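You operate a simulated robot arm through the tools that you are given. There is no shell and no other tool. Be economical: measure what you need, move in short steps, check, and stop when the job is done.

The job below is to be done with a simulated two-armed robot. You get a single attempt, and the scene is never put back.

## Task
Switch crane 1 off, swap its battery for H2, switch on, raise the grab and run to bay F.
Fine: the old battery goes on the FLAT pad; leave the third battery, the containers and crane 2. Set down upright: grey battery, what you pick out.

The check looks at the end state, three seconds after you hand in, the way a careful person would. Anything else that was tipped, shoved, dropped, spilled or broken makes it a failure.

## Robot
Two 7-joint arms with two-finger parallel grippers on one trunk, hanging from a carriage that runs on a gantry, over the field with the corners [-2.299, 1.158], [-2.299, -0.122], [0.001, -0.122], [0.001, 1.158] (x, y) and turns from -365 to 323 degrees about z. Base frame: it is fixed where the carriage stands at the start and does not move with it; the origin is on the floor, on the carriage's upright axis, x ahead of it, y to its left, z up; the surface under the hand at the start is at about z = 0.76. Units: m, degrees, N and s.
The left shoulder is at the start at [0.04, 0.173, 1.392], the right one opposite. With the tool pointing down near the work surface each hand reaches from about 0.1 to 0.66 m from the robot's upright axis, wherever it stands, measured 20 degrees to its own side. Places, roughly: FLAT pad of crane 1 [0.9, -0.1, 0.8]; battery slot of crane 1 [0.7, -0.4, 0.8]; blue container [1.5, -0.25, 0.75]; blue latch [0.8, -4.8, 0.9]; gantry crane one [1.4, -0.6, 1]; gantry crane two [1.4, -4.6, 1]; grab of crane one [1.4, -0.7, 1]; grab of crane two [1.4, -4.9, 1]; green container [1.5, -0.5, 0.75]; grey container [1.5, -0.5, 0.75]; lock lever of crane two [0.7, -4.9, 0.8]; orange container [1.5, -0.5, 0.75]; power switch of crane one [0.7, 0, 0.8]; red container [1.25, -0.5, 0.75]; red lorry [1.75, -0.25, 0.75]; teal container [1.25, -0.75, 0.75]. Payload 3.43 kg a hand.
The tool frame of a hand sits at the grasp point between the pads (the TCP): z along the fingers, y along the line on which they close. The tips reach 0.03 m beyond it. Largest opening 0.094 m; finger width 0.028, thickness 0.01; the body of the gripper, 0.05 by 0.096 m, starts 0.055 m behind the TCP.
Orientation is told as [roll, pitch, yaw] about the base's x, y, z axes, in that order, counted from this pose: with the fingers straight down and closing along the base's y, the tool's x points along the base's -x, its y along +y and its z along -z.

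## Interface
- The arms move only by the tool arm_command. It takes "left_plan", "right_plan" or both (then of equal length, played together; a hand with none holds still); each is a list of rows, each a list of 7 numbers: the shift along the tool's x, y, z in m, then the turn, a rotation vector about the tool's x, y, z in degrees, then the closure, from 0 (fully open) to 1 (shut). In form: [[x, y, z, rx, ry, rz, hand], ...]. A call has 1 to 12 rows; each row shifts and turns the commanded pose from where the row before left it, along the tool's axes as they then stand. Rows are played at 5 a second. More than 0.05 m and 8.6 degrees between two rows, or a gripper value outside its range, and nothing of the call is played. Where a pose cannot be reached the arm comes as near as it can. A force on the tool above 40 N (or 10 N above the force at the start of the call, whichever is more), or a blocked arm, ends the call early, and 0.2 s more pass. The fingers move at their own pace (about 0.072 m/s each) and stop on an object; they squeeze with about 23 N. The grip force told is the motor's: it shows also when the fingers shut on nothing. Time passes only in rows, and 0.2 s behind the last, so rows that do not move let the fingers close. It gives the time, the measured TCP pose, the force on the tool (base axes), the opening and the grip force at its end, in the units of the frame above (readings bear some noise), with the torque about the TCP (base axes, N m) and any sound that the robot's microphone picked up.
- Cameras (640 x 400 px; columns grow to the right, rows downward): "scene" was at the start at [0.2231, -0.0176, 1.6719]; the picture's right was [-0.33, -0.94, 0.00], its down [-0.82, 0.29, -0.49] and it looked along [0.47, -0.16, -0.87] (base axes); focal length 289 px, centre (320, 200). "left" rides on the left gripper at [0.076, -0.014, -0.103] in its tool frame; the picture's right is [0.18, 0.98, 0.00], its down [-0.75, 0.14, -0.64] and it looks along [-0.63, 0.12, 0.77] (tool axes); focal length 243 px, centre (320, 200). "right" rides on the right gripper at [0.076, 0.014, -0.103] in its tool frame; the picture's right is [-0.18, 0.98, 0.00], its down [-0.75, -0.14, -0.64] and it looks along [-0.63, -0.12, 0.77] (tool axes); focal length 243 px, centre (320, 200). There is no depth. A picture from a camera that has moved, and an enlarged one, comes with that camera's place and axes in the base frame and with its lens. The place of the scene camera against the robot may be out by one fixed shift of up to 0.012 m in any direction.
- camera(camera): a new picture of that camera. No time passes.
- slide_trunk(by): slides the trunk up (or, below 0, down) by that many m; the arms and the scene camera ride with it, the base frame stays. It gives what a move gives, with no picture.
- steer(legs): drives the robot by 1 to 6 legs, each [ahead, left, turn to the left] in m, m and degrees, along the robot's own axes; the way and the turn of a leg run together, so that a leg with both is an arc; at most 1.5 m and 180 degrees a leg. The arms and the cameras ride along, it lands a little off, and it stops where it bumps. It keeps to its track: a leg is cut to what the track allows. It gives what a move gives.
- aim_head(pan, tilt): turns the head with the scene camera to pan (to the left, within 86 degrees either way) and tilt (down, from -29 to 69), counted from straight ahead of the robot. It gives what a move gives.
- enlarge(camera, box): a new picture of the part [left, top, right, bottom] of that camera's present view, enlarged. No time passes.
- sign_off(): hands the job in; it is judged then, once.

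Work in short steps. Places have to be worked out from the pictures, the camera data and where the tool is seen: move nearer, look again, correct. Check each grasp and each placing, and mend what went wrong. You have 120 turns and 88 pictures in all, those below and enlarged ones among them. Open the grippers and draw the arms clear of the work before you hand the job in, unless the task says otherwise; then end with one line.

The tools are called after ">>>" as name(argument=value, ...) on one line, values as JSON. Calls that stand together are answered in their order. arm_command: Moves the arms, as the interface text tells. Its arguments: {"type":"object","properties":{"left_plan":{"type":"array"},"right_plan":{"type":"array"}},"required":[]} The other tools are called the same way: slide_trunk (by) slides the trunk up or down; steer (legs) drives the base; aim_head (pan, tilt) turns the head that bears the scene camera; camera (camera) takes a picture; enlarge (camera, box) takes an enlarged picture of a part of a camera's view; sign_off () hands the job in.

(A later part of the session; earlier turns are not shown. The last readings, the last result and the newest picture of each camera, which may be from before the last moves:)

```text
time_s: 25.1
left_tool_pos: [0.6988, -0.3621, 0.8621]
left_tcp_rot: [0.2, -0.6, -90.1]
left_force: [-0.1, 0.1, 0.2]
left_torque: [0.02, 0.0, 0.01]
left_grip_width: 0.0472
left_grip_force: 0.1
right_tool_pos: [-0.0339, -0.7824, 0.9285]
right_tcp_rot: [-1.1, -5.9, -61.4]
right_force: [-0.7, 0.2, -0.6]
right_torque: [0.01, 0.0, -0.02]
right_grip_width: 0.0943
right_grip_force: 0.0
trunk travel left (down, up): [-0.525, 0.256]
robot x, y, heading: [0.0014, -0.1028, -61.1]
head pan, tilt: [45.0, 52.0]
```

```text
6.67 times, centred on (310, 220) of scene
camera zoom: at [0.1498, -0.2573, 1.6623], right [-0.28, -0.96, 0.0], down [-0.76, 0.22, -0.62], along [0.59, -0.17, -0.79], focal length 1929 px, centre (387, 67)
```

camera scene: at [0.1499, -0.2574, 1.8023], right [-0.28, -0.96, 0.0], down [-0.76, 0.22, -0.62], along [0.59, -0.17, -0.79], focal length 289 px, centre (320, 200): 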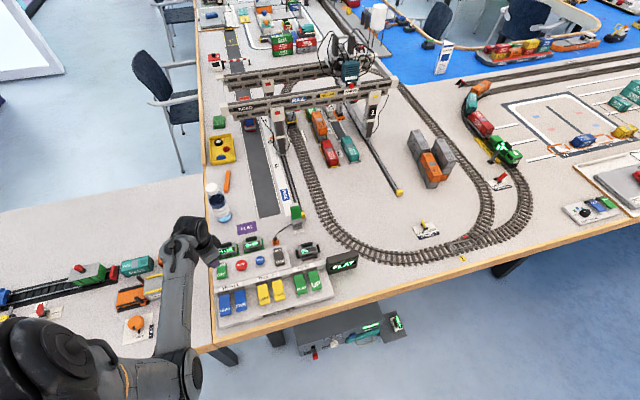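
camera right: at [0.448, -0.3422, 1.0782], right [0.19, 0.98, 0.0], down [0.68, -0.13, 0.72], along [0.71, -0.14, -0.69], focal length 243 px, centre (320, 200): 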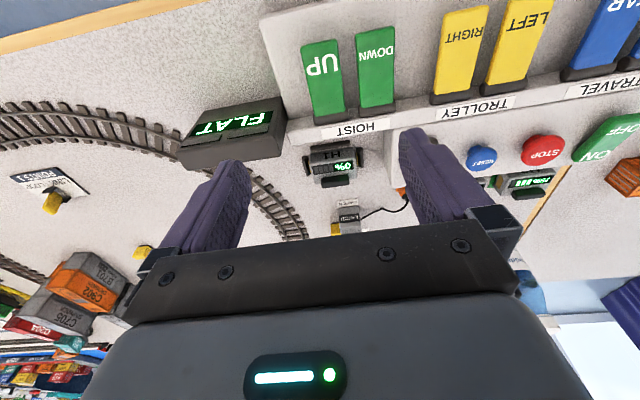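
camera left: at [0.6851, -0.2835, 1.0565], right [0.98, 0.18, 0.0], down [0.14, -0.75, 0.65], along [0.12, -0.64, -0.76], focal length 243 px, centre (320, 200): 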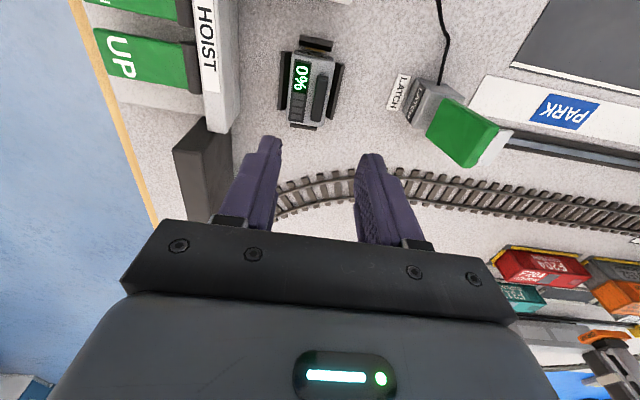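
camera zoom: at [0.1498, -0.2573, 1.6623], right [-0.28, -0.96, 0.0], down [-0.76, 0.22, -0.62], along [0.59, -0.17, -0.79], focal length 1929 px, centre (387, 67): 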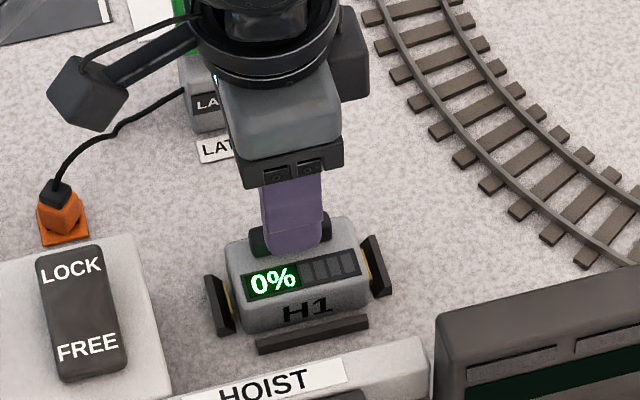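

Alignment with the handle is good: (0.700,-0.360). I descend until the tips near the battery's top.

>>> arm_command(left_plan=[[0.001, 0, 0.012, 0, 0, 0, 0.5], [0, 0, 0.01, 0, 0, 0, 0.5], [0, 0, 0.005, 0, 0, 0, 0.5], [0, 0, 0.004, 0, 0, 0, 0.5], [0, 0, 0, 0, 0, 0, 0.5]])

>>> enlarge(camera="left", box=[200, 60, 440, 260])

```text
time_s: 26.4
left_tool_pos: [0.7, -0.3615, 0.8321]
left_tcp_rot: [0.3, -0.6, -90.0]
left_force: [-0.3, 0.2, -0.1]
left_torque: [0.0, 0.01, -0.01]
left_grip_width: 0.0471
left_grip_force: 0.0
right_tool_pos: [-0.0353, -0.7813, 0.9277]
right_tcp_rot: [-1.0, -5.7, -61.3]
right_force: [-0.7, -0.3, 0.2]
right_torque: [0.0, 0.03, 0.01]
right_grip_width: 0.0941
right_grip_force: 0.1
trunk travel left (down, up): [-0.525, 0.256]
robot x, y, heading: [0.0051, -0.0994, -61.3]
head pan, tilt: [45.0, 52.0]
```

```text
2.00 times, centred on (320, 160) of left
camera zoom: at [0.6861, -0.2841, 0.9333], right [0.98, 0.18, 0.0], down [0.14, -0.75, 0.65], along [0.12, -0.64, -0.76], focal length 485 px, centre (320, 280)
```

zoom: 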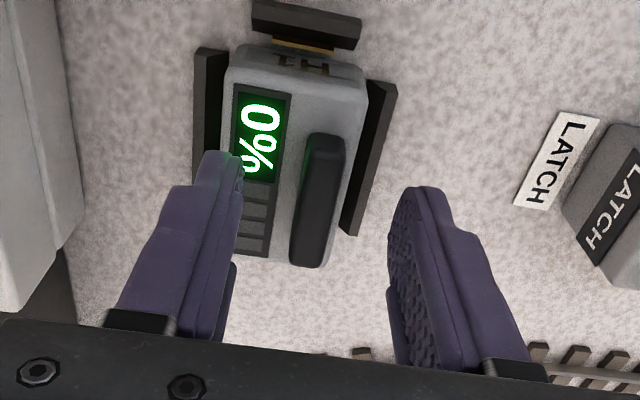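

Handle still ahead of the tips slightly; I lower another ~13 mm carefully.

>>> arm_command(left_plan=[[0, 0, 0.005, 0, 0, 0, 0.5], [0, 0, 0.004, 0, 0, 0, 0.5], [0, 0, 0.004, 0, 0, 0, 0.5], [0, 0, 0, 0, 0, 0, 0.5]])

>>> enlarge(camera="left", box=[200, 60, 440, 260])

>>> enlarge(camera="scene", box=[280, 205, 340, 245])

```text
time_s: 27.4
left_tool_pos: [0.7016, -0.3614, 0.8202]
left_tcp_rot: [0.2, -0.7, -90.1]
left_force: [-5.9, 5.8, 21.4]
left_torque: [0.43, 0.76, -0.08]
left_grip_width: 0.05
left_grip_force: 2.9
right_tool_pos: [-0.0343, -0.7814, 0.9288]
right_tcp_rot: [-1.1, -5.9, -61.2]
right_force: [0.4, 0.0, 0.1]
right_torque: [-0.02, 0.0, 0.03]
right_grip_width: 0.0942
right_grip_force: 0.0
trunk travel left (down, up): [-0.525, 0.256]
robot x, y, heading: [-0.0007, -0.1012, -61.0]
head pan, tilt: [45.0, 52.0]
```

```text
2.00 times, centred on (320, 160) of left
camera zoom: at [0.6872, -0.2841, 0.921], right [0.98, 0.18, 0.0], down [0.14, -0.75, 0.65], along [0.12, -0.64, -0.76], focal length 485 px, centre (320, 280)
```

zoom: 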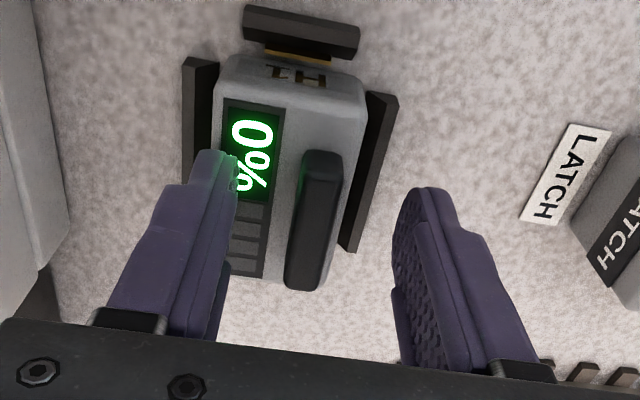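

```text
10.00 times, centred on (310, 225) of scene
camera zoom: at [0.1501, -0.257, 1.6626], right [-0.28, -0.96, 0.0], down [-0.76, 0.22, -0.62], along [0.59, -0.17, -0.79], focal length 2893 px, centre (420, -50)
```

zoom: 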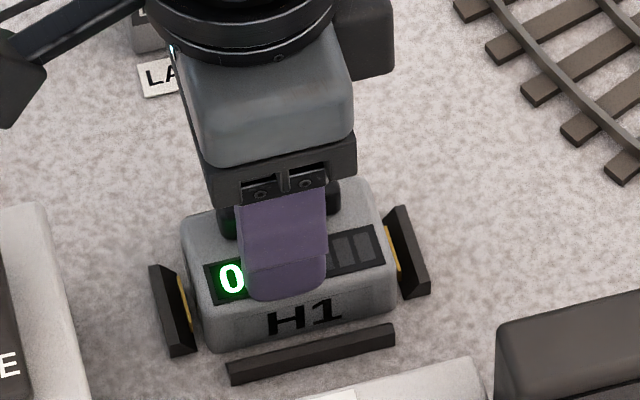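

The near finger just touches the battery's top (21 N), so the tips straddle the handle. I lift 3 mm and close.

>>> arm_command(left_plan=[[0, 0, -0.004, 0, 0, 0, 0.5], [0, 0, 0, 0, 0, 0, 0.7], [0, 0, 0, 0, 0, 0, 1], [0, 0, 0, 0, 0, 0, 1], [0, 0, 0, 0, 0, 0, 1]])

>>> enlarge(camera="left", box=[200, 60, 440, 260])

```text
time_s: 28.6
left_tool_pos: [0.6995, -0.3628, 0.8214]
left_tcp_rot: [0.2, -0.6, -90.0]
left_force: [-0.4, -0.8, 0.1]
left_torque: [0.02, -0.03, -0.02]
left_grip_width: 0.0114
left_grip_force: 22.6
right_tool_pos: [-0.0346, -0.7816, 0.9276]
right_tcp_rot: [-1.0, -5.8, -61.3]
right_force: [-0.8, -0.4, 0.3]
right_torque: [-0.02, 0.0, 0.0]
right_grip_width: 0.0941
right_grip_force: 0.1
trunk travel left (down, up): [-0.525, 0.256]
robot x, y, heading: [-0.0006, -0.1009, -61.1]
head pan, tilt: [45.0, 52.0]
```

```text
2.00 times, centred on (320, 160) of left
camera zoom: at [0.6852, -0.2848, 0.9233], right [0.98, 0.18, 0.0], down [0.14, -0.75, 0.65], along [0.12, -0.64, -0.76], focal length 485 px, centre (320, 280)
```

zoom: 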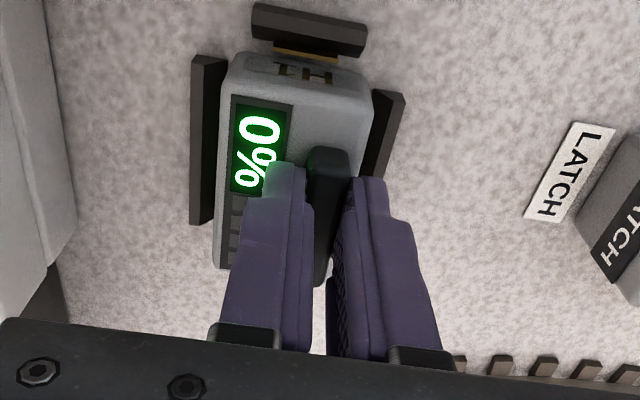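

Handle gripped (11 mm) with TCP seated reference (0.6995,-0.3628,0.8214). I lift straight up slowly.

>>> arm_command(left_plan=[[0, 0, -0.005, 0, 0, 0, 1], [0, 0, -0.01, 0, 0, 0, 1], [0, 0, -0.015, 0, 0, 0, 1], [0, 0, -0.02, 0, 0, 0, 1], [0, 0, -0.02, 0, 0, 0, 1], [0, 0, 0, 0, 0, 0, 1]])

>>> camera(camera="left")

>>> camera(camera="scene")

```text
time_s: 29.9
left_tool_pos: [0.6999, -0.3604, 0.8918]
left_tcp_rot: [0.2, -0.5, -90.1]
left_force: [0.1, 0.7, -0.3]
left_torque: [-0.02, -0.02, 0.04]
left_grip_width: 0.0004
left_grip_force: 22.7
right_tool_pos: [-0.0346, -0.7809, 0.9271]
right_tcp_rot: [-1.2, -5.9, -61.3]
right_force: [-0.1, -0.1, -0.4]
right_torque: [0.03, 0.01, -0.02]
right_grip_width: 0.094
right_grip_force: 0.0
trunk travel left (down, up): [-0.525, 0.256]
robot x, y, heading: [0.0015, -0.1019, -61.0]
head pan, tilt: [45.0, 52.0]
```

```text
50 pictures are left
camera left: at [0.6852, -0.2824, 0.9942], right [0.98, 0.18, 0.0], down [0.14, -0.75, 0.65], along [0.12, -0.64, -0.76], focal length 243 px, centre (320, 200)
```

left: 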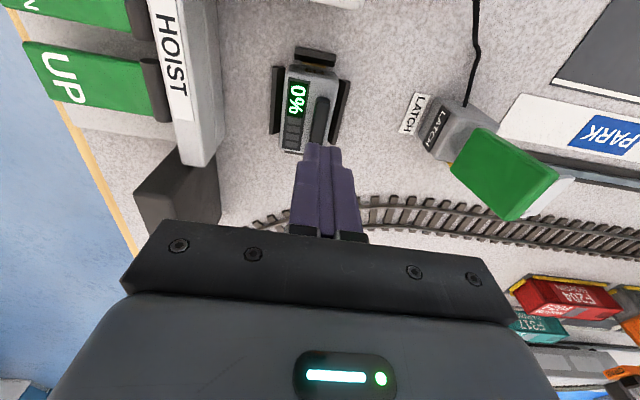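

```text
49 pictures are left
camera scene: at [0.1496, -0.2572, 1.6622], right [-0.28, -0.96, 0.0], down [-0.76, 0.22, -0.62], along [0.59, -0.17, -0.79], focal length 289 px, centre (320, 200)
```

scene: 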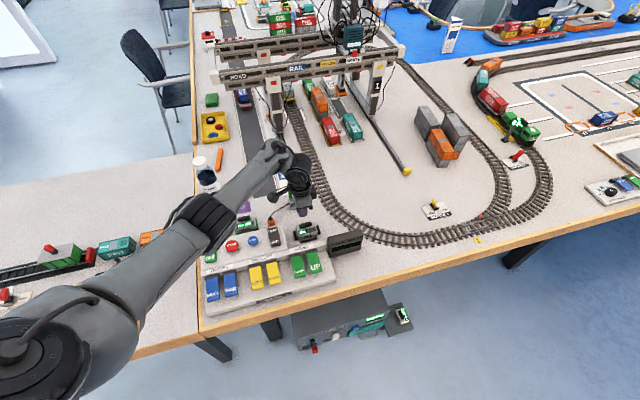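

The handle slipped out, battery still seated. Either the grip was too shallow or the battery is held; I retry with a narrower opening, deeper, and will pull gently reading the force.

>>> arm_command(left_plan=[[0, 0, 0, 0, 0, 0, 0.7], [0, 0, 0.03, 0, 0, 0, 0.7], [0, 0, 0.03, 0, 0, 0, 0.7], [0, 0, 0.01, 0, 0, 0, 0.7], [0, 0, 0.003, 0, 0, 0, 0.7], [0, 0, 0.003, 0, 0, 0, 0.7], [0, 0, 0.003, 0, 0, 0, 0.7], [0, 0, 0.003, 0, 0, 0, 0.7]])

```text
time_s: 31.5
left_tool_pos: [0.7043, -0.3627, 0.82]
left_tcp_rot: [0.5, -0.8, -90.3]
left_force: [-3.3, 4.1, 16.9]
left_torque: [0.35, 0.41, -0.02]
left_grip_width: 0.0298
left_grip_force: 1.5
right_tool_pos: [-0.0338, -0.7805, 0.9274]
right_tcp_rot: [-1.1, -5.9, -61.2]
right_force: [-0.3, -0.5, 0.0]
right_torque: [-0.02, -0.01, 0.01]
right_grip_width: 0.0941
right_grip_force: 0.0
trunk travel left (down, up): [-0.525, 0.256]
robot x, y, heading: [-0.002, -0.1004, -61.3]
head pan, tilt: [45.0, 52.0]
stopped in row 7 (left hand): the force on the tool passed its limit at 46 N (the readings are from after the stop); the commanded pose is now the measured one
```

Contact with the body's top at TCP z≈0.820. I close here and pull up 2 mm at a time.

>>> arm_command(left_plan=[[0, 0, -0.001, 0, 0, 0, 0.8], [0, 0, 0, 0, 0, 0, 1], [0, 0, 0, 0, 0, 0, 1], [0, 0, 0, 0, 0, 0, 1], [0, 0, -0.002, 0, 0, 0, 1], [0, 0, -0.002, 0, 0, 0, 1]])

```text
time_s: 32.9
left_tool_pos: [0.703, -0.3599, 0.8203]
left_tcp_rot: [0.2, -0.5, -90.2]
left_force: [-0.2, -0.3, 0.6]
left_torque: [0.01, -0.05, -0.03]
left_grip_width: 0.0115
left_grip_force: 23.1
right_tool_pos: [-0.0344, -0.782, 0.9267]
right_tcp_rot: [-1.2, -5.9, -61.2]
right_force: [-0.1, 0.8, -0.2]
right_torque: [-0.01, 0.02, 0.04]
right_grip_width: 0.094
right_grip_force: 0.1
trunk travel left (down, up): [-0.525, 0.256]
robot x, y, heading: [0.001, -0.1025, -61.1]
head pan, tilt: [45.0, 52.0]
```

Gripped at 11.5 mm again; I pull up in small steps and read the force.

>>> arm_command(left_plan=[[0, 0, -0.003, 0, 0, 0, 1], [0, 0, -0.003, 0, 0, 0, 1]])

>>> arm_command(left_plan=[[0, 0, -0.003, 0, 0, 0, 1], [0, 0, -0.003, 0, 0, 0, 1]])

>>> enlarge(camera="left", box=[200, 60, 440, 260])

```text
time_s: 33.5
left_tool_pos: [0.701, -0.3624, 0.8284]
left_tcp_rot: [0.3, -0.8, -90.0]
left_force: [-0.1, -0.1, -1.5]
left_torque: [0.03, -0.02, -0.03]
left_grip_width: 0.0115
left_grip_force: 23.3
right_tool_pos: [-0.0348, -0.7817, 0.9274]
right_tcp_rot: [-1.1, -5.9, -61.2]
right_force: [1.3, -0.6, -1.4]
right_torque: [0.06, -0.01, -0.01]
right_grip_width: 0.094
right_grip_force: 0.0
trunk travel left (down, up): [-0.525, 0.256]
robot x, y, heading: [0.0016, -0.102, -61.0]
head pan, tilt: [45.0, 52.0]
```

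```text
time_s: 34.1
left_tool_pos: [0.7016, -0.3628, 0.8353]
left_tcp_rot: [0.4, -0.6, -90.1]
left_force: [-0.1, -0.2, -2.5]
left_torque: [-0.01, -0.05, -0.01]
left_grip_width: 0.0115
left_grip_force: 22.9
right_tool_pos: [-0.0335, -0.7819, 0.9277]
right_tcp_rot: [-1.2, -5.9, -61.2]
right_force: [0.3, -0.5, -0.4]
right_torque: [0.01, 0.02, -0.01]
right_grip_width: 0.0941
right_grip_force: 0.0
trunk travel left (down, up): [-0.525, 0.256]
robot x, y, heading: [-0.0023, -0.1001, -61.1]
head pan, tilt: [45.0, 52.0]
```

```text
2.00 times, centred on (320, 160) of left
camera zoom: at [0.6874, -0.2847, 0.936], right [0.98, 0.18, 0.0], down [0.14, -0.75, 0.65], along [0.12, -0.64, -0.76], focal length 485 px, centre (320, 280)
```

zoom: 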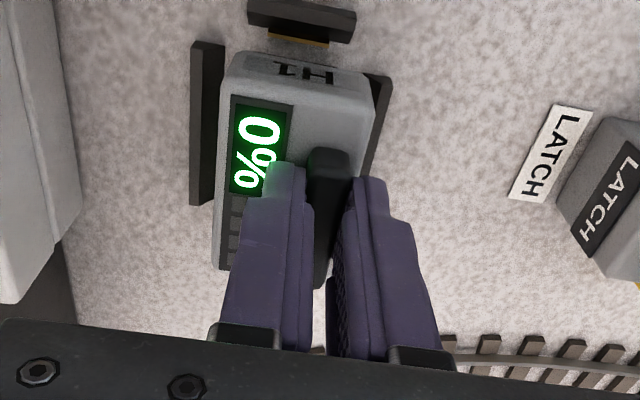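

The battery is coming up with the hand (about 2.5 N). I lift on slowly.

>>> arm_command(left_plan=[[0, 0, -0.005, 0, 0, 0, 1], [0, 0, -0.006, 0, 0, 0, 1], [0, 0, -0.008, 0, 0, 0, 1], [0, 0, -0.01, 0, 0, 0, 1], [0, 0, -0.01, 0, 0, 0, 1], [0, 0, -0.01, 0, 0, 0, 1], [0, 0, -0.01, 0, 0, 0, 1], [0, 0, -0.01, 0, 0, 0, 1]])

>>> enlarge(camera="left", box=[200, 40, 440, 240])

```text
time_s: 35.9
left_tool_pos: [0.7019, -0.3616, 0.904]
left_tcp_rot: [0.4, -0.7, -90.2]
left_force: [-0.3, 0.7, -1.9]
left_torque: [0.01, -0.01, 0.0]
left_grip_width: 0.0115
left_grip_force: 23.4
right_tool_pos: [-0.036, -0.7814, 0.9275]
right_tcp_rot: [-1.2, -5.9, -61.2]
right_force: [-0.3, 0.0, 0.3]
right_torque: [0.06, 0.0, 0.01]
right_grip_width: 0.0939
right_grip_force: 0.1
trunk travel left (down, up): [-0.525, 0.256]
robot x, y, heading: [0.002, -0.0999, -61.1]
head pan, tilt: [45.0, 52.0]
```

```text
2.00 times, centred on (320, 140) of left
camera zoom: at [0.6867, -0.2837, 1.005], right [0.98, 0.18, 0.0], down [0.14, -0.75, 0.65], along [0.12, -0.64, -0.76], focal length 485 px, centre (320, 320)
```

zoom: 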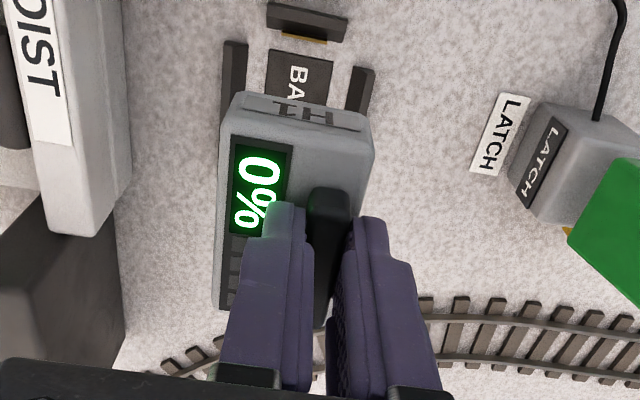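

H1 is held, upright. I raise it to clear the panel and carry it left (+y) to y≈-0.14 first, staying away from the latch post.

>>> arm_command(left_plan=[[0, 0, -0.03, 0, 0, 0, 1], [0, 0, -0.03, 0, 0, 0, 1], [0.03, 0, -0.01, 0, 0, 0, 1], [0.04, 0, 0, 0, 0, 0, 1], [0.04, 0, 0, 0, 0, 0, 1], [0.04, 0, 0, 0, 0, 0, 1], [0.04, 0, 0, 0, 0, 0, 1], [0.03, 0.02, 0, 0, 0, 0, 1], [0, 0.03, 0, 0, 0, 0, 1], [0, 0.03, 0, 0, 0, 0, 1], [0, 0, 0, 0, 0, 0, 1]])

>>> slide_trunk(by=-0.08)

```text
time_s: 36.7
left_tool_pos: [0.6922, -0.359, 0.9759]
left_tcp_rot: [3.7, 1.7, -95.5]
left_force: [12.8, 13.7, -129.7]
left_torque: [-11.88, -1.1, -1.3]
left_grip_width: 0.0118
left_grip_force: 23.3
right_tool_pos: [-0.0346, -0.7811, 0.9274]
right_tcp_rot: [-1.0, -5.8, -61.3]
right_force: [1.1, 0.1, 0.0]
right_torque: [-0.01, 0.06, -0.02]
right_grip_width: 0.0939
right_grip_force: 0.2
trunk travel left (down, up): [-0.525, 0.256]
robot x, y, heading: [-0.0029, -0.1005, -61.0]
head pan, tilt: [45.0, 52.0]
stopped in row 4 (left hand): the force on the tool passed its limit at 374 N (the readings are from after the stop); the commanded pose is now the measured one
```

```text
time_s: 37.9
left_tool_pos: [0.6906, -0.3608, 0.8966]
left_tcp_rot: [3.6, 1.5, -95.2]
left_force: [-0.6, -6.6, -124.2]
left_torque: [-8.86, -2.89, 0.28]
left_grip_width: 0.0115
left_grip_force: 23.4
right_tool_pos: [-0.0349, -0.783, 0.848]
right_tcp_rot: [-1.2, -5.9, -61.3]
right_force: [0.2, 0.9, -0.5]
right_torque: [0.0, -0.01, -0.01]
right_grip_width: 0.094
right_grip_force: 0.0
trunk travel left (down, up): [-0.445, 0.336]
robot x, y, heading: [-0.0011, -0.1008, -61.2]
head pan, tilt: [45.0, 52.0]
```

A strong force (374 N) arose from an arm limit when lifting/moving left, and I should not have chained the trunk slide. I ease the hand down a little relative to the trunk and look.

>>> arm_command(left_plan=[[0, 0, 0.01, 0, 0, 0, 1], [0, 0, 0, 0, 0, 0, 1]])

>>> camera(camera="scene")

>>> camera(camera="left")

```text
time_s: 38.5
left_tool_pos: [0.6915, -0.3592, 0.8858]
left_tcp_rot: [3.7, 2.2, -95.3]
left_force: [-0.7, -0.6, -2.1]
left_torque: [0.01, 0.01, 0.0]
left_grip_width: 0.0116
left_grip_force: 23.1
right_tool_pos: [-0.0365, -0.7831, 0.8475]
right_tcp_rot: [-1.1, -6.0, -61.5]
right_force: [0.2, 0.7, -0.2]
right_torque: [0.0, 0.02, 0.03]
right_grip_width: 0.0941
right_grip_force: 0.0
trunk travel left (down, up): [-0.445, 0.336]
robot x, y, heading: [-0.0002, -0.1071, -61.4]
head pan, tilt: [45.0, 52.0]
```

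```text
46 pictures are left
camera scene: at [0.1491, -0.2575, 1.5822], right [-0.28, -0.96, 0.0], down [-0.76, 0.22, -0.62], along [0.59, -0.17, -0.79], focal length 289 px, centre (320, 200)
```

scene: 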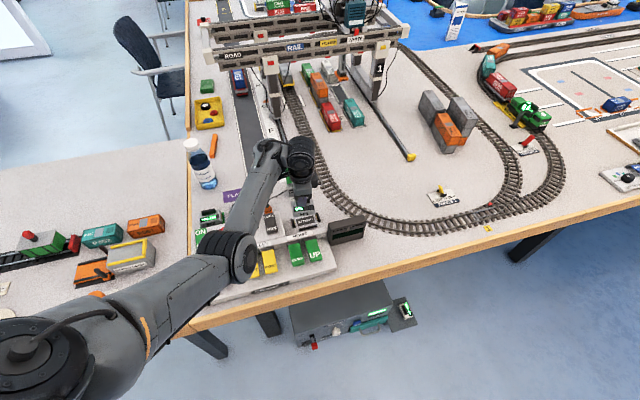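

```text
45 pictures are left
camera left: at [0.6775, -0.2838, 0.9906], right [0.99, 0.09, 0.07], down [0.03, -0.78, 0.62], along [0.11, -0.61, -0.78], focal length 243 px, centre (320, 200)
```

left: 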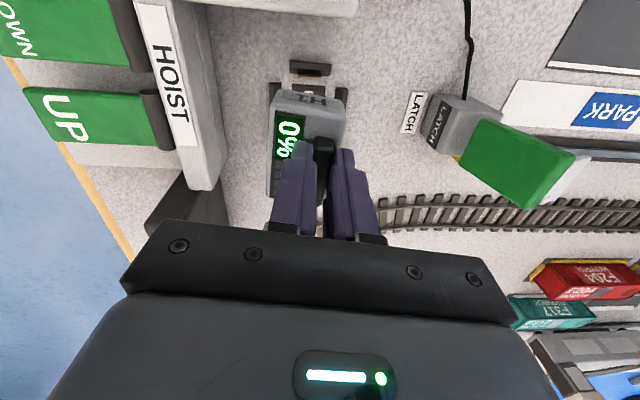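

The grip holds; forearm horizontal is the limiting pose, so I keep the hand low relative to the shoulder. I raise the trunk 0.05 (hand rides up) and then level the hand.

>>> slide_trunk(by=0.05)

>>> arm_command(left_plan=[[0, 0, 0.002, -1.1, -1.8, -2.6, 1], [0, 0.01, 0.002, -1.1, -1.8, -2.6, 1], [0, 0.01, 0, 0, 0, 0, 1]])

```text
time_s: 39.4
left_tool_pos: [0.6918, -0.3573, 0.937]
left_tcp_rot: [3.6, 2.0, -95.3]
left_force: [-1.0, 0.3, -2.3]
left_torque: [0.01, -0.03, 0.02]
left_grip_width: 0.0115
left_grip_force: 23.0
right_tool_pos: [-0.0362, -0.7828, 0.8976]
right_tcp_rot: [-1.2, -5.9, -61.4]
right_force: [-0.3, 0.5, 0.1]
right_torque: [0.01, 0.0, 0.01]
right_grip_width: 0.0941
right_grip_force: 0.0
trunk travel left (down, up): [-0.495, 0.286]
robot x, y, heading: [-0.0009, -0.1023, -61.2]
head pan, tilt: [45.0, 52.0]
```

```text
time_s: 40.2
left_tool_pos: [0.7117, -0.359, 0.935]
left_tcp_rot: [5.9, -1.9, -90.3]
left_force: [-0.3, 0.2, -1.6]
left_torque: [0.01, -0.05, 0.0]
left_grip_width: 0.0116
left_grip_force: 23.0
right_tool_pos: [-0.0368, -0.7821, 0.898]
right_tcp_rot: [-1.1, -5.8, -61.4]
right_force: [-0.1, 0.1, -1.2]
right_torque: [-0.01, -0.04, -0.01]
right_grip_width: 0.094
right_grip_force: 0.0
trunk travel left (down, up): [-0.495, 0.286]
robot x, y, heading: [-0.0016, -0.1007, -61.3]
head pan, tilt: [45.0, 52.0]
```

The Euler convention is clear now (roll = -rx, pitch = ry in tool axes). I correct the level.

>>> arm_command(left_plan=[[0, 0.005, 0, 2.95, 0.95, 0, 1], [0, 0.005, 0, 2.95, 0.95, 0, 1], [0.02, 0.015, 0, 0, 0, 0, 1], [0.03, 0.01, 0, 0, 0, 0, 1]])

```text
time_s: 41.2
left_tool_pos: [0.7457, -0.3072, 0.9355]
left_tcp_rot: [0.0, 0.1, -90.3]
left_force: [-0.7, 0.5, -2.8]
left_torque: [-0.03, -0.02, -0.03]
left_grip_width: 0.0117
left_grip_force: 22.6
right_tool_pos: [-0.0365, -0.7809, 0.8974]
right_tcp_rot: [-1.0, -5.9, -61.3]
right_force: [-1.0, -0.3, 0.3]
right_torque: [-0.02, 0.01, 0.03]
right_grip_width: 0.0939
right_grip_force: 0.1
trunk travel left (down, up): [-0.495, 0.286]
robot x, y, heading: [0.0001, -0.1004, -61.4]
head pan, tilt: [45.0, 52.0]
```

Level. I carry on left and outward toward the FLAT pad (0.874,-0.14).

>>> arm_command(left_plan=[[0.035, 0.01, 0, 0, 0, 0, 1], [0.035, 0.015, 0, 0, 0, 0, 1], [0.035, 0.015, 0, 0, 0, 0, 1], [0.03, 0.02, 0, 0, 0, 0, 1], [0.03, 0.02, 0, 0, 0, 0, 1]])

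```text
time_s: 42.4
left_tool_pos: [0.8268, -0.1421, 0.9329]
left_tcp_rot: [0.1, 0.0, -90.4]
left_force: [0.0, 0.5, -1.9]
left_torque: [0.01, -0.02, -0.01]
left_grip_width: 0.0116
left_grip_force: 23.3
right_tool_pos: [-0.0364, -0.7818, 0.897]
right_tcp_rot: [-1.1, -5.9, -61.5]
right_force: [0.2, -0.9, 0.3]
right_torque: [-0.03, 0.02, 0.01]
right_grip_width: 0.094
right_grip_force: 0.0
trunk travel left (down, up): [-0.495, 0.286]
robot x, y, heading: [-0.0002, -0.1017, -61.0]
head pan, tilt: [45.0, 52.0]
```

Reaching well. I extend to the pad and look.

>>> arm_command(left_plan=[[0, 0.02, 0, 0, 0, 0, 1], [0, 0.02, 0, 0, 0, 0, 1], [0, 0.004, 0, 0, 0, 0, 1], [0, 0, 0, 0, 0, 0, 1]])

>>> camera(camera="left")

>>> enlarge(camera="scene", box=[190, 140, 310, 230])

```text
time_s: 43.4
left_tool_pos: [0.8712, -0.1433, 0.9355]
left_tcp_rot: [0.1, 0.0, -90.3]
left_force: [-0.6, 0.7, -2.2]
left_torque: [-0.03, -0.04, 0.02]
left_grip_width: 0.0119
left_grip_force: 22.9
right_tool_pos: [-0.0365, -0.7813, 0.8978]
right_tcp_rot: [-1.2, -6.0, -61.5]
right_force: [-0.6, -0.4, 0.3]
right_torque: [-0.01, -0.04, -0.01]
right_grip_width: 0.0939
right_grip_force: 0.0
trunk travel left (down, up): [-0.495, 0.286]
robot x, y, heading: [-0.0017, -0.1012, -61.2]
head pan, tilt: [45.0, 52.0]
```

```text
44 pictures are left
camera left: at [0.858, -0.0667, 1.0375], right [0.98, 0.18, 0.0], down [0.14, -0.75, 0.64], along [0.12, -0.63, -0.77], focal length 243 px, centre (320, 200)
```

left: 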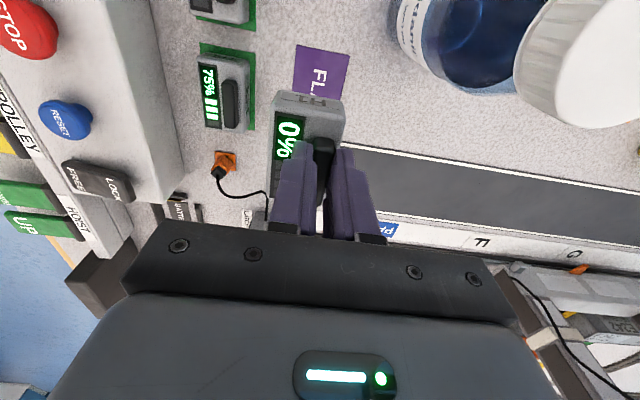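

```text
4.44 times, centred on (250, 185) of scene
camera zoom: at [0.1491, -0.2574, 1.6322], right [-0.28, -0.96, 0.0], down [-0.76, 0.22, -0.62], along [0.59, -0.17, -0.79], focal length 1286 px, centre (631, 267)
```

zoom: 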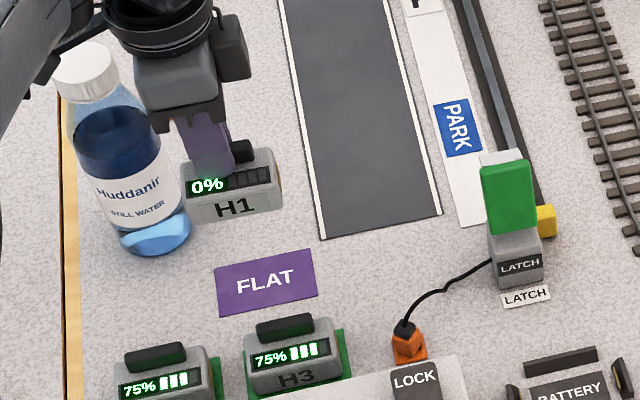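

H1 hangs over the FLAT pad (centre ≈ (0.872,-0.143)); the bottle is ~0.1 m away and clear. Handle sits ~9 mm beyond the body centre, so I shift +x 9 mm and descend.

>>> arm_command(left_plan=[[0, 0.009, 0, 0, 0, 0, 1], [0, 0, 0.03, 0, 0, 0, 1], [0, 0, 0.03, 0, 0, 0, 1], [0, 0, 0.02, 0, 0, 0, 1], [0, 0, 0.015, 0, 0, 0, 1], [0, 0, 0, 0, 0, 0, 1]])

>>> enlarge(camera="scene", box=[190, 140, 310, 230])

>>> enlarge(camera="left", box=[200, 40, 440, 240])

```text
time_s: 44.8
left_tool_pos: [0.8611, -0.1239, 0.8547]
left_tcp_rot: [0.1, 0.0, -90.3]
left_force: [0.4, 0.4, -1.6]
left_torque: [0.0, -0.02, 0.01]
left_grip_width: 0.0116
left_grip_force: 23.1
left hand out of reach, approached as far as the arm can: row 2, 3, 4, 5
right_tool_pos: [-0.0356, -0.7829, 0.8978]
right_tcp_rot: [-1.1, -5.8, -61.4]
right_force: [0.3, -0.7, 0.5]
right_torque: [0.0, 0.03, 0.02]
right_grip_width: 0.0938
right_grip_force: 0.1
trunk travel left (down, up): [-0.495, 0.286]
robot x, y, heading: [-0.0007, -0.0983, -61.2]
head pan, tilt: [45.0, 52.0]
```

```text
4.44 times, centred on (250, 185) of scene
camera zoom: at [0.1493, -0.2574, 1.6323], right [-0.28, -0.96, 0.0], down [-0.76, 0.22, -0.62], along [0.59, -0.17, -0.79], focal length 1286 px, centre (631, 267)
```

zoom: 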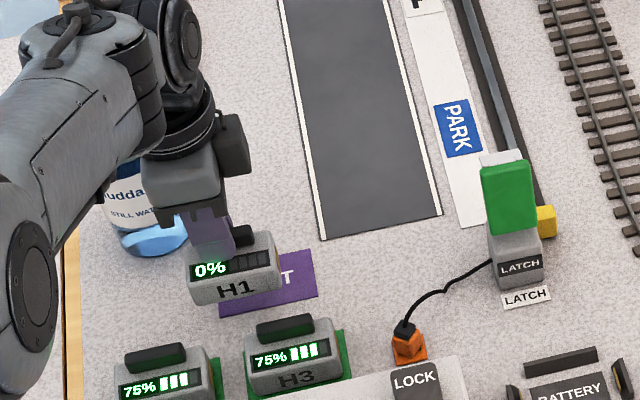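

```text
2.00 times, centred on (320, 140) of left
camera zoom: at [0.8477, -0.0469, 0.9561], right [0.98, 0.18, 0.0], down [0.14, -0.75, 0.64], along [0.12, -0.63, -0.77], focal length 485 px, centre (320, 320)
```

zoom: 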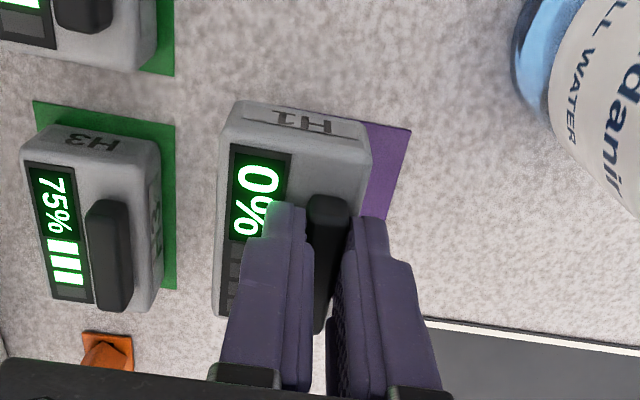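

At the edge of reach. I go back up to z≈0.935 over the pad and lower the trunk instead, keeping the arm pose.

>>> arm_command(left_plan=[[0, 0, -0.03, 0, 0, 0, 1], [-0.009, 0.009, -0.03, 0, 0, 0, 1], [-0.01, 0.01, -0.02, 0, 0, 0, 1], [0, 0, 0, 0, 0, 0, 1]])

>>> slide_trunk(by=-0.08)

>>> enlarge(camera="scene", box=[190, 120, 330, 225])

```text
time_s: 45.8
left_tool_pos: [0.8791, -0.1434, 0.9334]
left_tcp_rot: [0.0, 0.1, -90.3]
left_force: [-0.6, 0.6, -2.1]
left_torque: [0.02, -0.03, 0.0]
left_grip_width: 0.0115
left_grip_force: 23.3
right_tool_pos: [-0.0369, -0.7818, 0.8964]
right_tcp_rot: [-1.3, -5.9, -61.5]
right_force: [-0.1, -0.2, -0.5]
right_torque: [0.01, -0.01, 0.03]
right_grip_width: 0.0941
right_grip_force: 0.1
trunk travel left (down, up): [-0.495, 0.286]
robot x, y, heading: [0.0027, -0.102, -61.1]
head pan, tilt: [45.0, 52.0]
```

```text
time_s: 47.0
left_tool_pos: [0.8785, -0.1424, 0.8542]
left_tcp_rot: [0.1, -0.1, -90.3]
left_force: [0.0, 0.2, -2.8]
left_torque: [0.01, -0.04, 0.01]
left_grip_width: 0.0116
left_grip_force: 23.3
right_tool_pos: [-0.0362, -0.7827, 0.8169]
right_tcp_rot: [-1.1, -5.9, -61.4]
right_force: [0.1, 0.2, -0.3]
right_torque: [0.03, -0.03, -0.02]
right_grip_width: 0.0937
right_grip_force: 0.0
trunk travel left (down, up): [-0.415, 0.366]
robot x, y, heading: [-0.0036, -0.1024, -61.1]
head pan, tilt: [45.0, 52.0]
```

```text
3.81 times, centred on (260, 172) of scene
camera zoom: at [0.1492, -0.2574, 1.5523], right [-0.28, -0.96, 0.0], down [-0.76, 0.22, -0.62], along [0.59, -0.17, -0.79], focal length 1102 px, centre (549, 305)
```

zoom: 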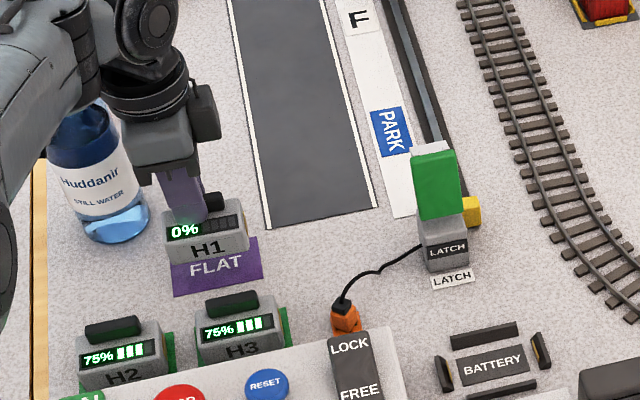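

Above the pad, ~3 cm to go. I descend slowly until it touches.

>>> arm_command(left_plan=[[0, 0, 0.01, 0, 0, 0, 1], [0, 0, 0.008, 0, 0, 0, 1], [0, 0, 0.005, 0, 0, 0, 1], [0, 0, 0.003, 0, 0, 0, 1], [0, 0, 0.003, 0, 0, 0, 1], [0, 0, 0, 0, 0, 0, 1]])

>>> enlarge(camera="left", box=[200, 40, 440, 240])

```text
time_s: 48.4
left_tool_pos: [0.8804, -0.1429, 0.8252]
left_tcp_rot: [0.1, 0.0, -90.3]
left_force: [-0.9, -0.7, -1.5]
left_torque: [0.0, -0.02, -0.01]
left_grip_width: 0.0116
left_grip_force: 23.2
right_tool_pos: [-0.0373, -0.7822, 0.8181]
right_tcp_rot: [-1.1, -6.0, -61.4]
right_force: [0.8, 0.5, -0.2]
right_torque: [0.0, 0.01, -0.02]
right_grip_width: 0.0941
right_grip_force: 0.1
trunk travel left (down, up): [-0.415, 0.366]
robot x, y, heading: [-0.0011, -0.1013, -61.2]
head pan, tilt: [45.0, 52.0]
```

```text
2.00 times, centred on (320, 140) of left
camera zoom: at [0.8661, -0.0655, 0.9275], right [0.98, 0.18, 0.0], down [0.14, -0.75, 0.64], along [0.12, -0.63, -0.77], focal length 485 px, centre (320, 320)
```

zoom: 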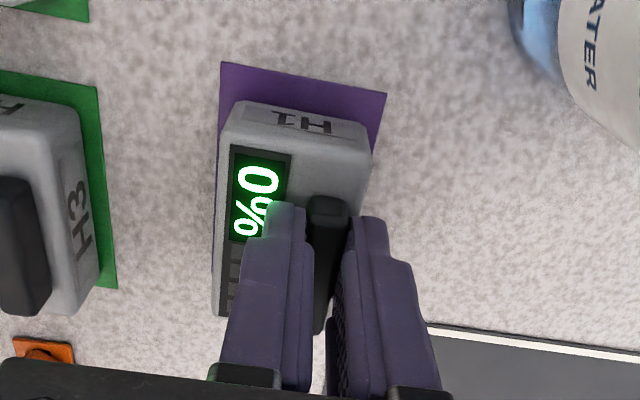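

Well centred on the pad. I lower the last millimetres.

>>> arm_command(left_plan=[[0, 0, 0.002, 0, 0, 0, 1], [0, 0, 0.002, 0, 0, 0, 1], [0, 0, 0.002, 0, 0, 0, 1], [0, 0, 0, 0, 0, 0, 1]])

```text
time_s: 49.4
left_tool_pos: [0.878, -0.1411, 0.8215]
left_tcp_rot: [0.1, 0.0, -90.3]
left_force: [-2.5, 0.9, 7.9]
left_torque: [-0.39, 0.19, -0.11]
left_grip_width: 0.0118
left_grip_force: 23.4
left hand out of reach, approached as far as the arm can: row 3
right_tool_pos: [-0.0365, -0.7819, 0.8173]
right_tcp_rot: [-1.1, -5.9, -61.4]
right_force: [0.1, -0.1, 0.0]
right_torque: [-0.03, 0.01, -0.01]
right_grip_width: 0.094
right_grip_force: 0.0
trunk travel left (down, up): [-0.415, 0.366]
robot x, y, heading: [-0.0011, -0.1036, -60.9]
head pan, tilt: [45.0, 52.0]
```

It has landed (+8 N). I open partway and rise straight up.

>>> arm_command(left_plan=[[0, 0, -0.0005, 0, 0, 0, 0.65], [0, 0, 0, 0, 0, 0, 0.65], [0, 0, -0.01, 0, 0, 0, 0.65], [0, 0, -0.02, 0, 0, 0, 0.65], [0, 0, -0.03, 0, 0, 0, 0.65], [0, 0, -0.02, 0, 0, 0, 0.65], [0, 0, 0, 0, 0, 0, 0.65]])

>>> enlarge(camera="scene", box=[180, 130, 330, 250])

>>> camera(camera="left")

```text
time_s: 51.0
left_tool_pos: [0.8765, -0.1406, 0.8987]
left_tcp_rot: [0.0, -0.1, -90.3]
left_force: [-0.2, -0.4, 0.1]
left_torque: [-0.01, 0.0, 0.0]
left_grip_width: 0.033
left_grip_force: 0.1
right_tool_pos: [-0.037, -0.7827, 0.8179]
right_tcp_rot: [-1.1, -5.9, -61.4]
right_force: [-0.1, -0.2, -0.4]
right_torque: [0.0, -0.01, 0.03]
right_grip_width: 0.0941
right_grip_force: 0.0
trunk travel left (down, up): [-0.415, 0.366]
robot x, y, heading: [0.0011, -0.1032, -61.0]
head pan, tilt: [45.0, 52.0]
```

```text
3.33 times, centred on (255, 190) of scene
camera zoom: at [0.1491, -0.2573, 1.5522], right [-0.28, -0.96, 0.0], down [-0.76, 0.22, -0.62], along [0.59, -0.17, -0.79], focal length 964 px, centre (537, 233)
```

zoom: 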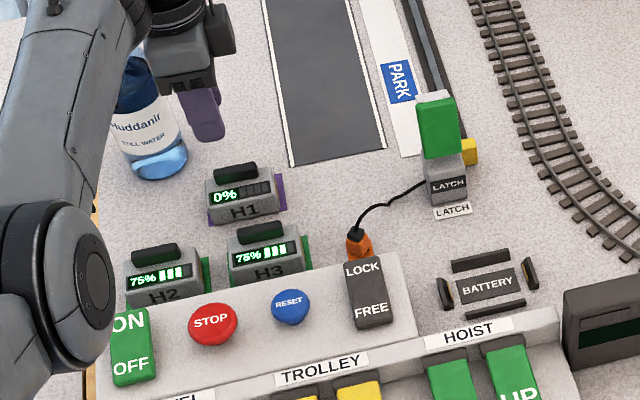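

```text
37 pictures are left
camera left: at [0.863, -0.0633, 1.0012], right [0.98, 0.18, 0.0], down [0.14, -0.75, 0.64], along [0.12, -0.63, -0.77], focal length 243 px, centre (320, 200)
```

left: 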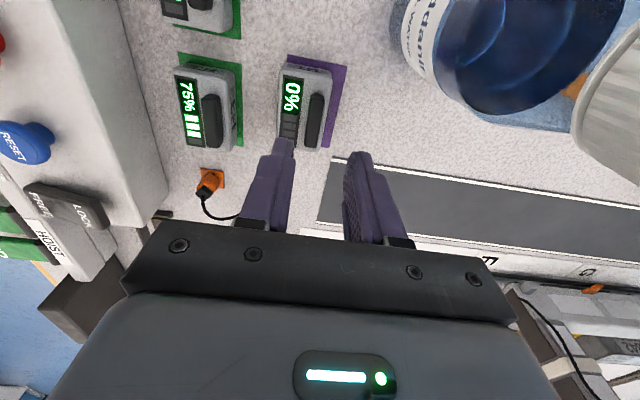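

H1 stands upright on the FLAT pad. Next H2 at about (0.786,-0.057): I raise the trunk first, then move over it.

>>> slide_trunk(by=0.08)

>>> arm_command(left_plan=[[0, 0, 0.01, 0, 0, 0, 0.65], [0.02, -0.02, 0.015, 0, 0, 0, 0.65], [0.02, -0.025, 0.01, 0, 0, 0, 0.65], [0.02, -0.025, 0.01, 0, 0, 0, 0.65], [0.022, -0.02, 0, 0, 0, 0, 0.65], [0, 0, 0, 0, 0, 0, 0.65]])

>>> camera(camera="left")

```text
time_s: 52.1
left_tool_pos: [0.876, -0.1402, 0.9792]
left_tcp_rot: [0.1, 0.0, -90.3]
left_force: [-0.1, 0.3, -0.5]
left_torque: [0.05, 0.0, -0.03]
left_grip_width: 0.033
left_grip_force: 0.1
right_tool_pos: [-0.0365, -0.781, 0.8973]
right_tcp_rot: [-1.1, -5.9, -61.4]
right_force: [-0.3, -0.3, 0.7]
right_torque: [0.01, -0.01, -0.02]
right_grip_width: 0.0937
right_grip_force: 0.0
trunk travel left (down, up): [-0.495, 0.286]
robot x, y, heading: [-0.0006, -0.1029, -61.0]
head pan, tilt: [45.0, 52.0]
```

```text
time_s: 53.5
left_tool_pos: [0.7898, -0.0585, 0.9367]
left_tcp_rot: [0.1, -0.1, -90.3]
left_force: [0.4, -0.3, -0.1]
left_torque: [0.01, -0.01, -0.01]
left_grip_width: 0.0328
left_grip_force: 0.1
right_tool_pos: [-0.0354, -0.7825, 0.8984]
right_tcp_rot: [-1.2, -5.9, -61.4]
right_force: [-0.5, -0.4, 1.0]
right_torque: [-0.03, 0.03, 0.01]
right_grip_width: 0.0941
right_grip_force: 0.1
trunk travel left (down, up): [-0.495, 0.286]
robot x, y, heading: [0.0002, -0.1035, -61.0]
head pan, tilt: [45.0, 52.0]
```

```text
36 pictures are left
camera left: at [0.7755, 0.0194, 1.0382], right [0.98, 0.18, 0.0], down [0.14, -0.75, 0.64], along [0.12, -0.63, -0.77], focal length 243 px, centre (320, 200)
```

left: 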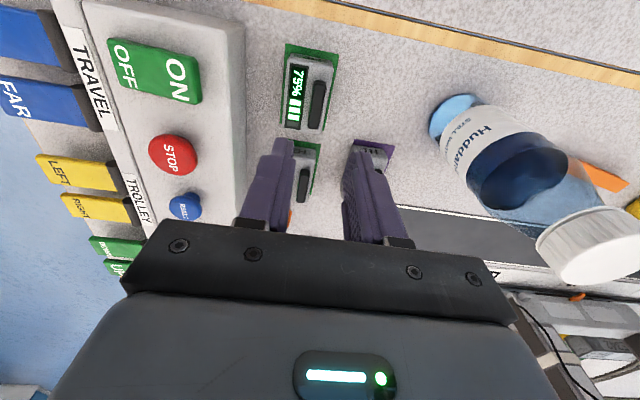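

H2's handle is at ≈(0.788,-0.057), right under the hand. I descend to just above the battery's top.

>>> arm_command(left_plan=[[0.001, -0.001, 0.03, 0, 0, 0, 0.65], [0, 0, 0.03, 0, 0, 0, 0.65], [0, 0, 0.03, 0, 0, 0, 0.65], [0, 0, 0.012, 0, 0, 0, 0.65], [0, 0, 0, 0, 0, 0, 0.65]])

>>> enlarge(camera="left", box=[200, 60, 440, 260])

```text
time_s: 54.8
left_tool_pos: [0.7853, -0.0576, 0.833]
left_tcp_rot: [0.2, 0.0, -90.3]
left_force: [-0.9, 0.3, -0.1]
left_torque: [-0.02, -0.02, -0.03]
left_grip_width: 0.033
left_grip_force: 0.1
right_tool_pos: [-0.0369, -0.7838, 0.897]
right_tcp_rot: [-1.1, -5.9, -61.4]
right_force: [-0.4, 0.0, 0.0]
right_torque: [-0.06, 0.06, 0.01]
right_grip_width: 0.0937
right_grip_force: 0.1
trunk travel left (down, up): [-0.495, 0.286]
robot x, y, heading: [-0.0011, -0.1011, -61.1]
head pan, tilt: [45.0, 52.0]
```

```text
2.00 times, centred on (320, 160) of left
camera zoom: at [0.7715, 0.0189, 0.9352], right [0.98, 0.18, 0.0], down [0.14, -0.75, 0.64], along [0.12, -0.63, -0.77], focal length 485 px, centre (320, 280)
```

zoom: 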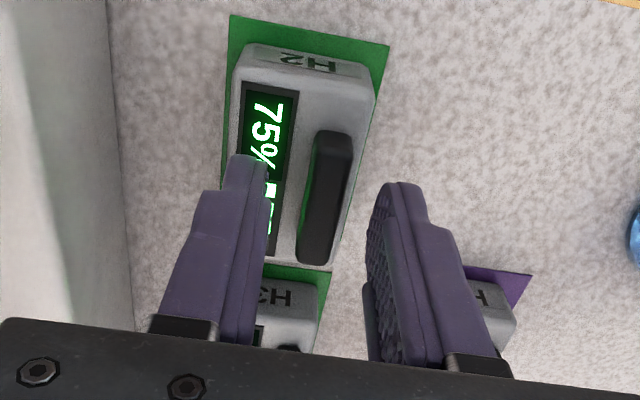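

Handle is ~2 mm ahead of the finger middle; I nudge and lower until contact, then close.

>>> arm_command(left_plan=[[0, 0.002, 0.005, 0, 0, 0, 0.65], [0, 0, 0.004, 0, 0, 0, 0.65], [0, 0, 0.003, 0, 0, 0, 0.65], [0, 0, 0.002, 0, 0, 0, 0.65], [0, 0, 0, 0, 0, 0, 0.65]])

```text
time_s: 56.0
left_tool_pos: [0.7896, -0.0581, 0.8195]
left_tcp_rot: [0.1, 0.0, -90.3]
left_force: [-3.2, 0.3, 10.4]
left_torque: [-0.03, 0.29, 0.06]
left_grip_width: 0.0345
left_grip_force: 1.5
right_tool_pos: [-0.0359, -0.7813, 0.8976]
right_tcp_rot: [-1.1, -5.9, -61.4]
right_force: [0.4, 0.7, 0.2]
right_torque: [-0.02, -0.03, -0.01]
right_grip_width: 0.094
right_grip_force: 0.0
trunk travel left (down, up): [-0.495, 0.286]
robot x, y, heading: [0.0012, -0.0992, -61.0]
head pan, tilt: [45.0, 52.0]
```

Light contact with the battery's top; I close and lift gently.

>>> arm_command(left_plan=[[0, 0, -0.001, 0, 0, 0, 0.8], [0, 0, 0, 0, 0, 0, 1], [0, 0, 0, 0, 0, 0, 1], [0, 0, 0, 0, 0, 0, 1], [0, 0, -0.003, 0, 0, 0, 1], [0, 0, -0.004, 0, 0, 0, 1], [0, 0, -0.006, 0, 0, 0, 1]])

```text
time_s: 57.5
left_tool_pos: [0.7881, -0.0594, 0.8304]
left_tcp_rot: [0.0, 0.0, -90.3]
left_force: [-0.1, -0.1, -1.4]
left_torque: [0.0, -0.04, 0.03]
left_grip_width: 0.0115
left_grip_force: 23.1
right_tool_pos: [-0.0373, -0.7827, 0.898]
right_tcp_rot: [-1.2, -6.0, -61.4]
right_force: [0.4, 0.2, -0.2]
right_torque: [0.01, 0.01, 0.0]
right_grip_width: 0.0942
right_grip_force: 0.2
trunk travel left (down, up): [-0.495, 0.286]
robot x, y, heading: [-0.0003, -0.1048, -61.2]
head pan, tilt: [45.0, 52.0]
```

Gripped. I lift to z≈0.93 and check it.

>>> arm_command(left_plan=[[0, 0, -0.01, 0, 0, 0, 1], [0, 0, -0.02, 0, 0, 0, 1], [0, 0, -0.025, 0, 0, 0, 1], [0, 0, -0.025, 0, 0, 0, 1], [0, 0, -0.02, 0, 0, 0, 1], [0, 0, 0, 0, 0, 0, 1]])

>>> camera(camera="left")

```text
time_s: 59.0
left_tool_pos: [0.7882, -0.0547, 0.9309]
left_tcp_rot: [-0.1, -0.1, -90.3]
left_force: [-0.4, -0.9, -1.9]
left_torque: [-0.01, 0.0, 0.01]
left_grip_width: 0.0118
left_grip_force: 22.9
right_tool_pos: [-0.0361, -0.7824, 0.8984]
right_tcp_rot: [-1.2, -5.9, -61.4]
right_force: [-0.4, -0.3, 0.5]
right_torque: [0.03, -0.02, 0.03]
right_grip_width: 0.0938
right_grip_force: 0.0
trunk travel left (down, up): [-0.495, 0.286]
robot x, y, heading: [-0.0018, -0.1037, -61.0]
head pan, tilt: [45.0, 52.0]
```

```text
34 pictures are left
camera left: at [0.7744, 0.0211, 1.0323], right [0.98, 0.18, 0.0], down [0.14, -0.75, 0.64], along [0.12, -0.63, -0.77], focal length 243 px, centre (320, 200)
```

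left: 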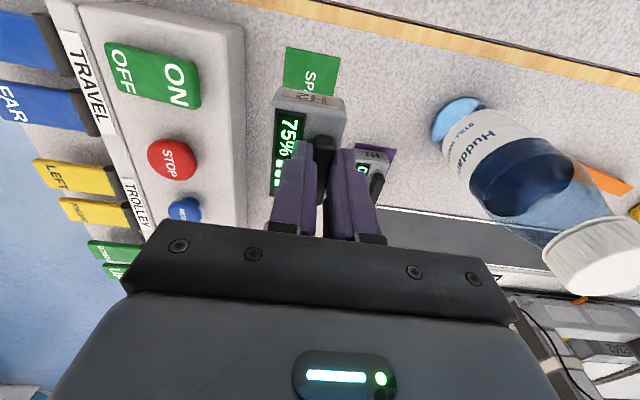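

H2 is held like H1 was. I carry it back to the slot's corridor.

>>> arm_command(left_plan=[[-0.04, -0.004, 0, 0, 0, 0, 1], [-0.042, -0.006, 0, 0, 0, 0, 1], [-0.042, -0.008, 0, 0, 0, 0, 1], [-0.042, -0.01, 0, 0, 0, 0, 1], [-0.042, -0.012, 0, 0, 0, 0, 1], [-0.038, -0.012, 0, 0, 0, 0, 1], [-0.03, -0.018, 0, 0, 0, 0, 1], [-0.03, -0.017, 0, 0, 0, 0, 1], [0, 0, 0, 0, 0, 0, 1]])

>>> enlarge(camera="left", box=[200, 20, 440, 220])

```text
time_s: 61.0
left_tool_pos: [0.697, -0.3653, 0.9323]
left_tcp_rot: [0.1, 0.0, -90.3]
left_force: [-0.2, 0.2, -3.0]
left_torque: [0.0, -0.05, 0.0]
left_grip_width: 0.0113
left_grip_force: 22.6
right_tool_pos: [-0.0365, -0.7815, 0.8974]
right_tcp_rot: [-1.1, -5.8, -61.2]
right_force: [-0.1, 0.1, 0.0]
right_torque: [0.01, 0.01, 0.0]
right_grip_width: 0.0939
right_grip_force: 0.1
trunk travel left (down, up): [-0.495, 0.286]
robot x, y, heading: [-0.0001, -0.1007, -61.3]
head pan, tilt: [45.0, 52.0]
```

```text
2.00 times, centred on (320, 120) of left
camera zoom: at [0.6839, -0.2873, 1.0334], right [0.98, 0.18, 0.0], down [0.14, -0.75, 0.64], along [0.12, -0.63, -0.77], focal length 485 px, centre (320, 360)
```

zoom: 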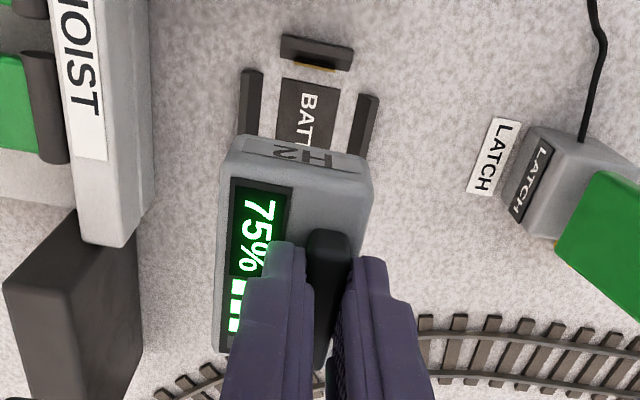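

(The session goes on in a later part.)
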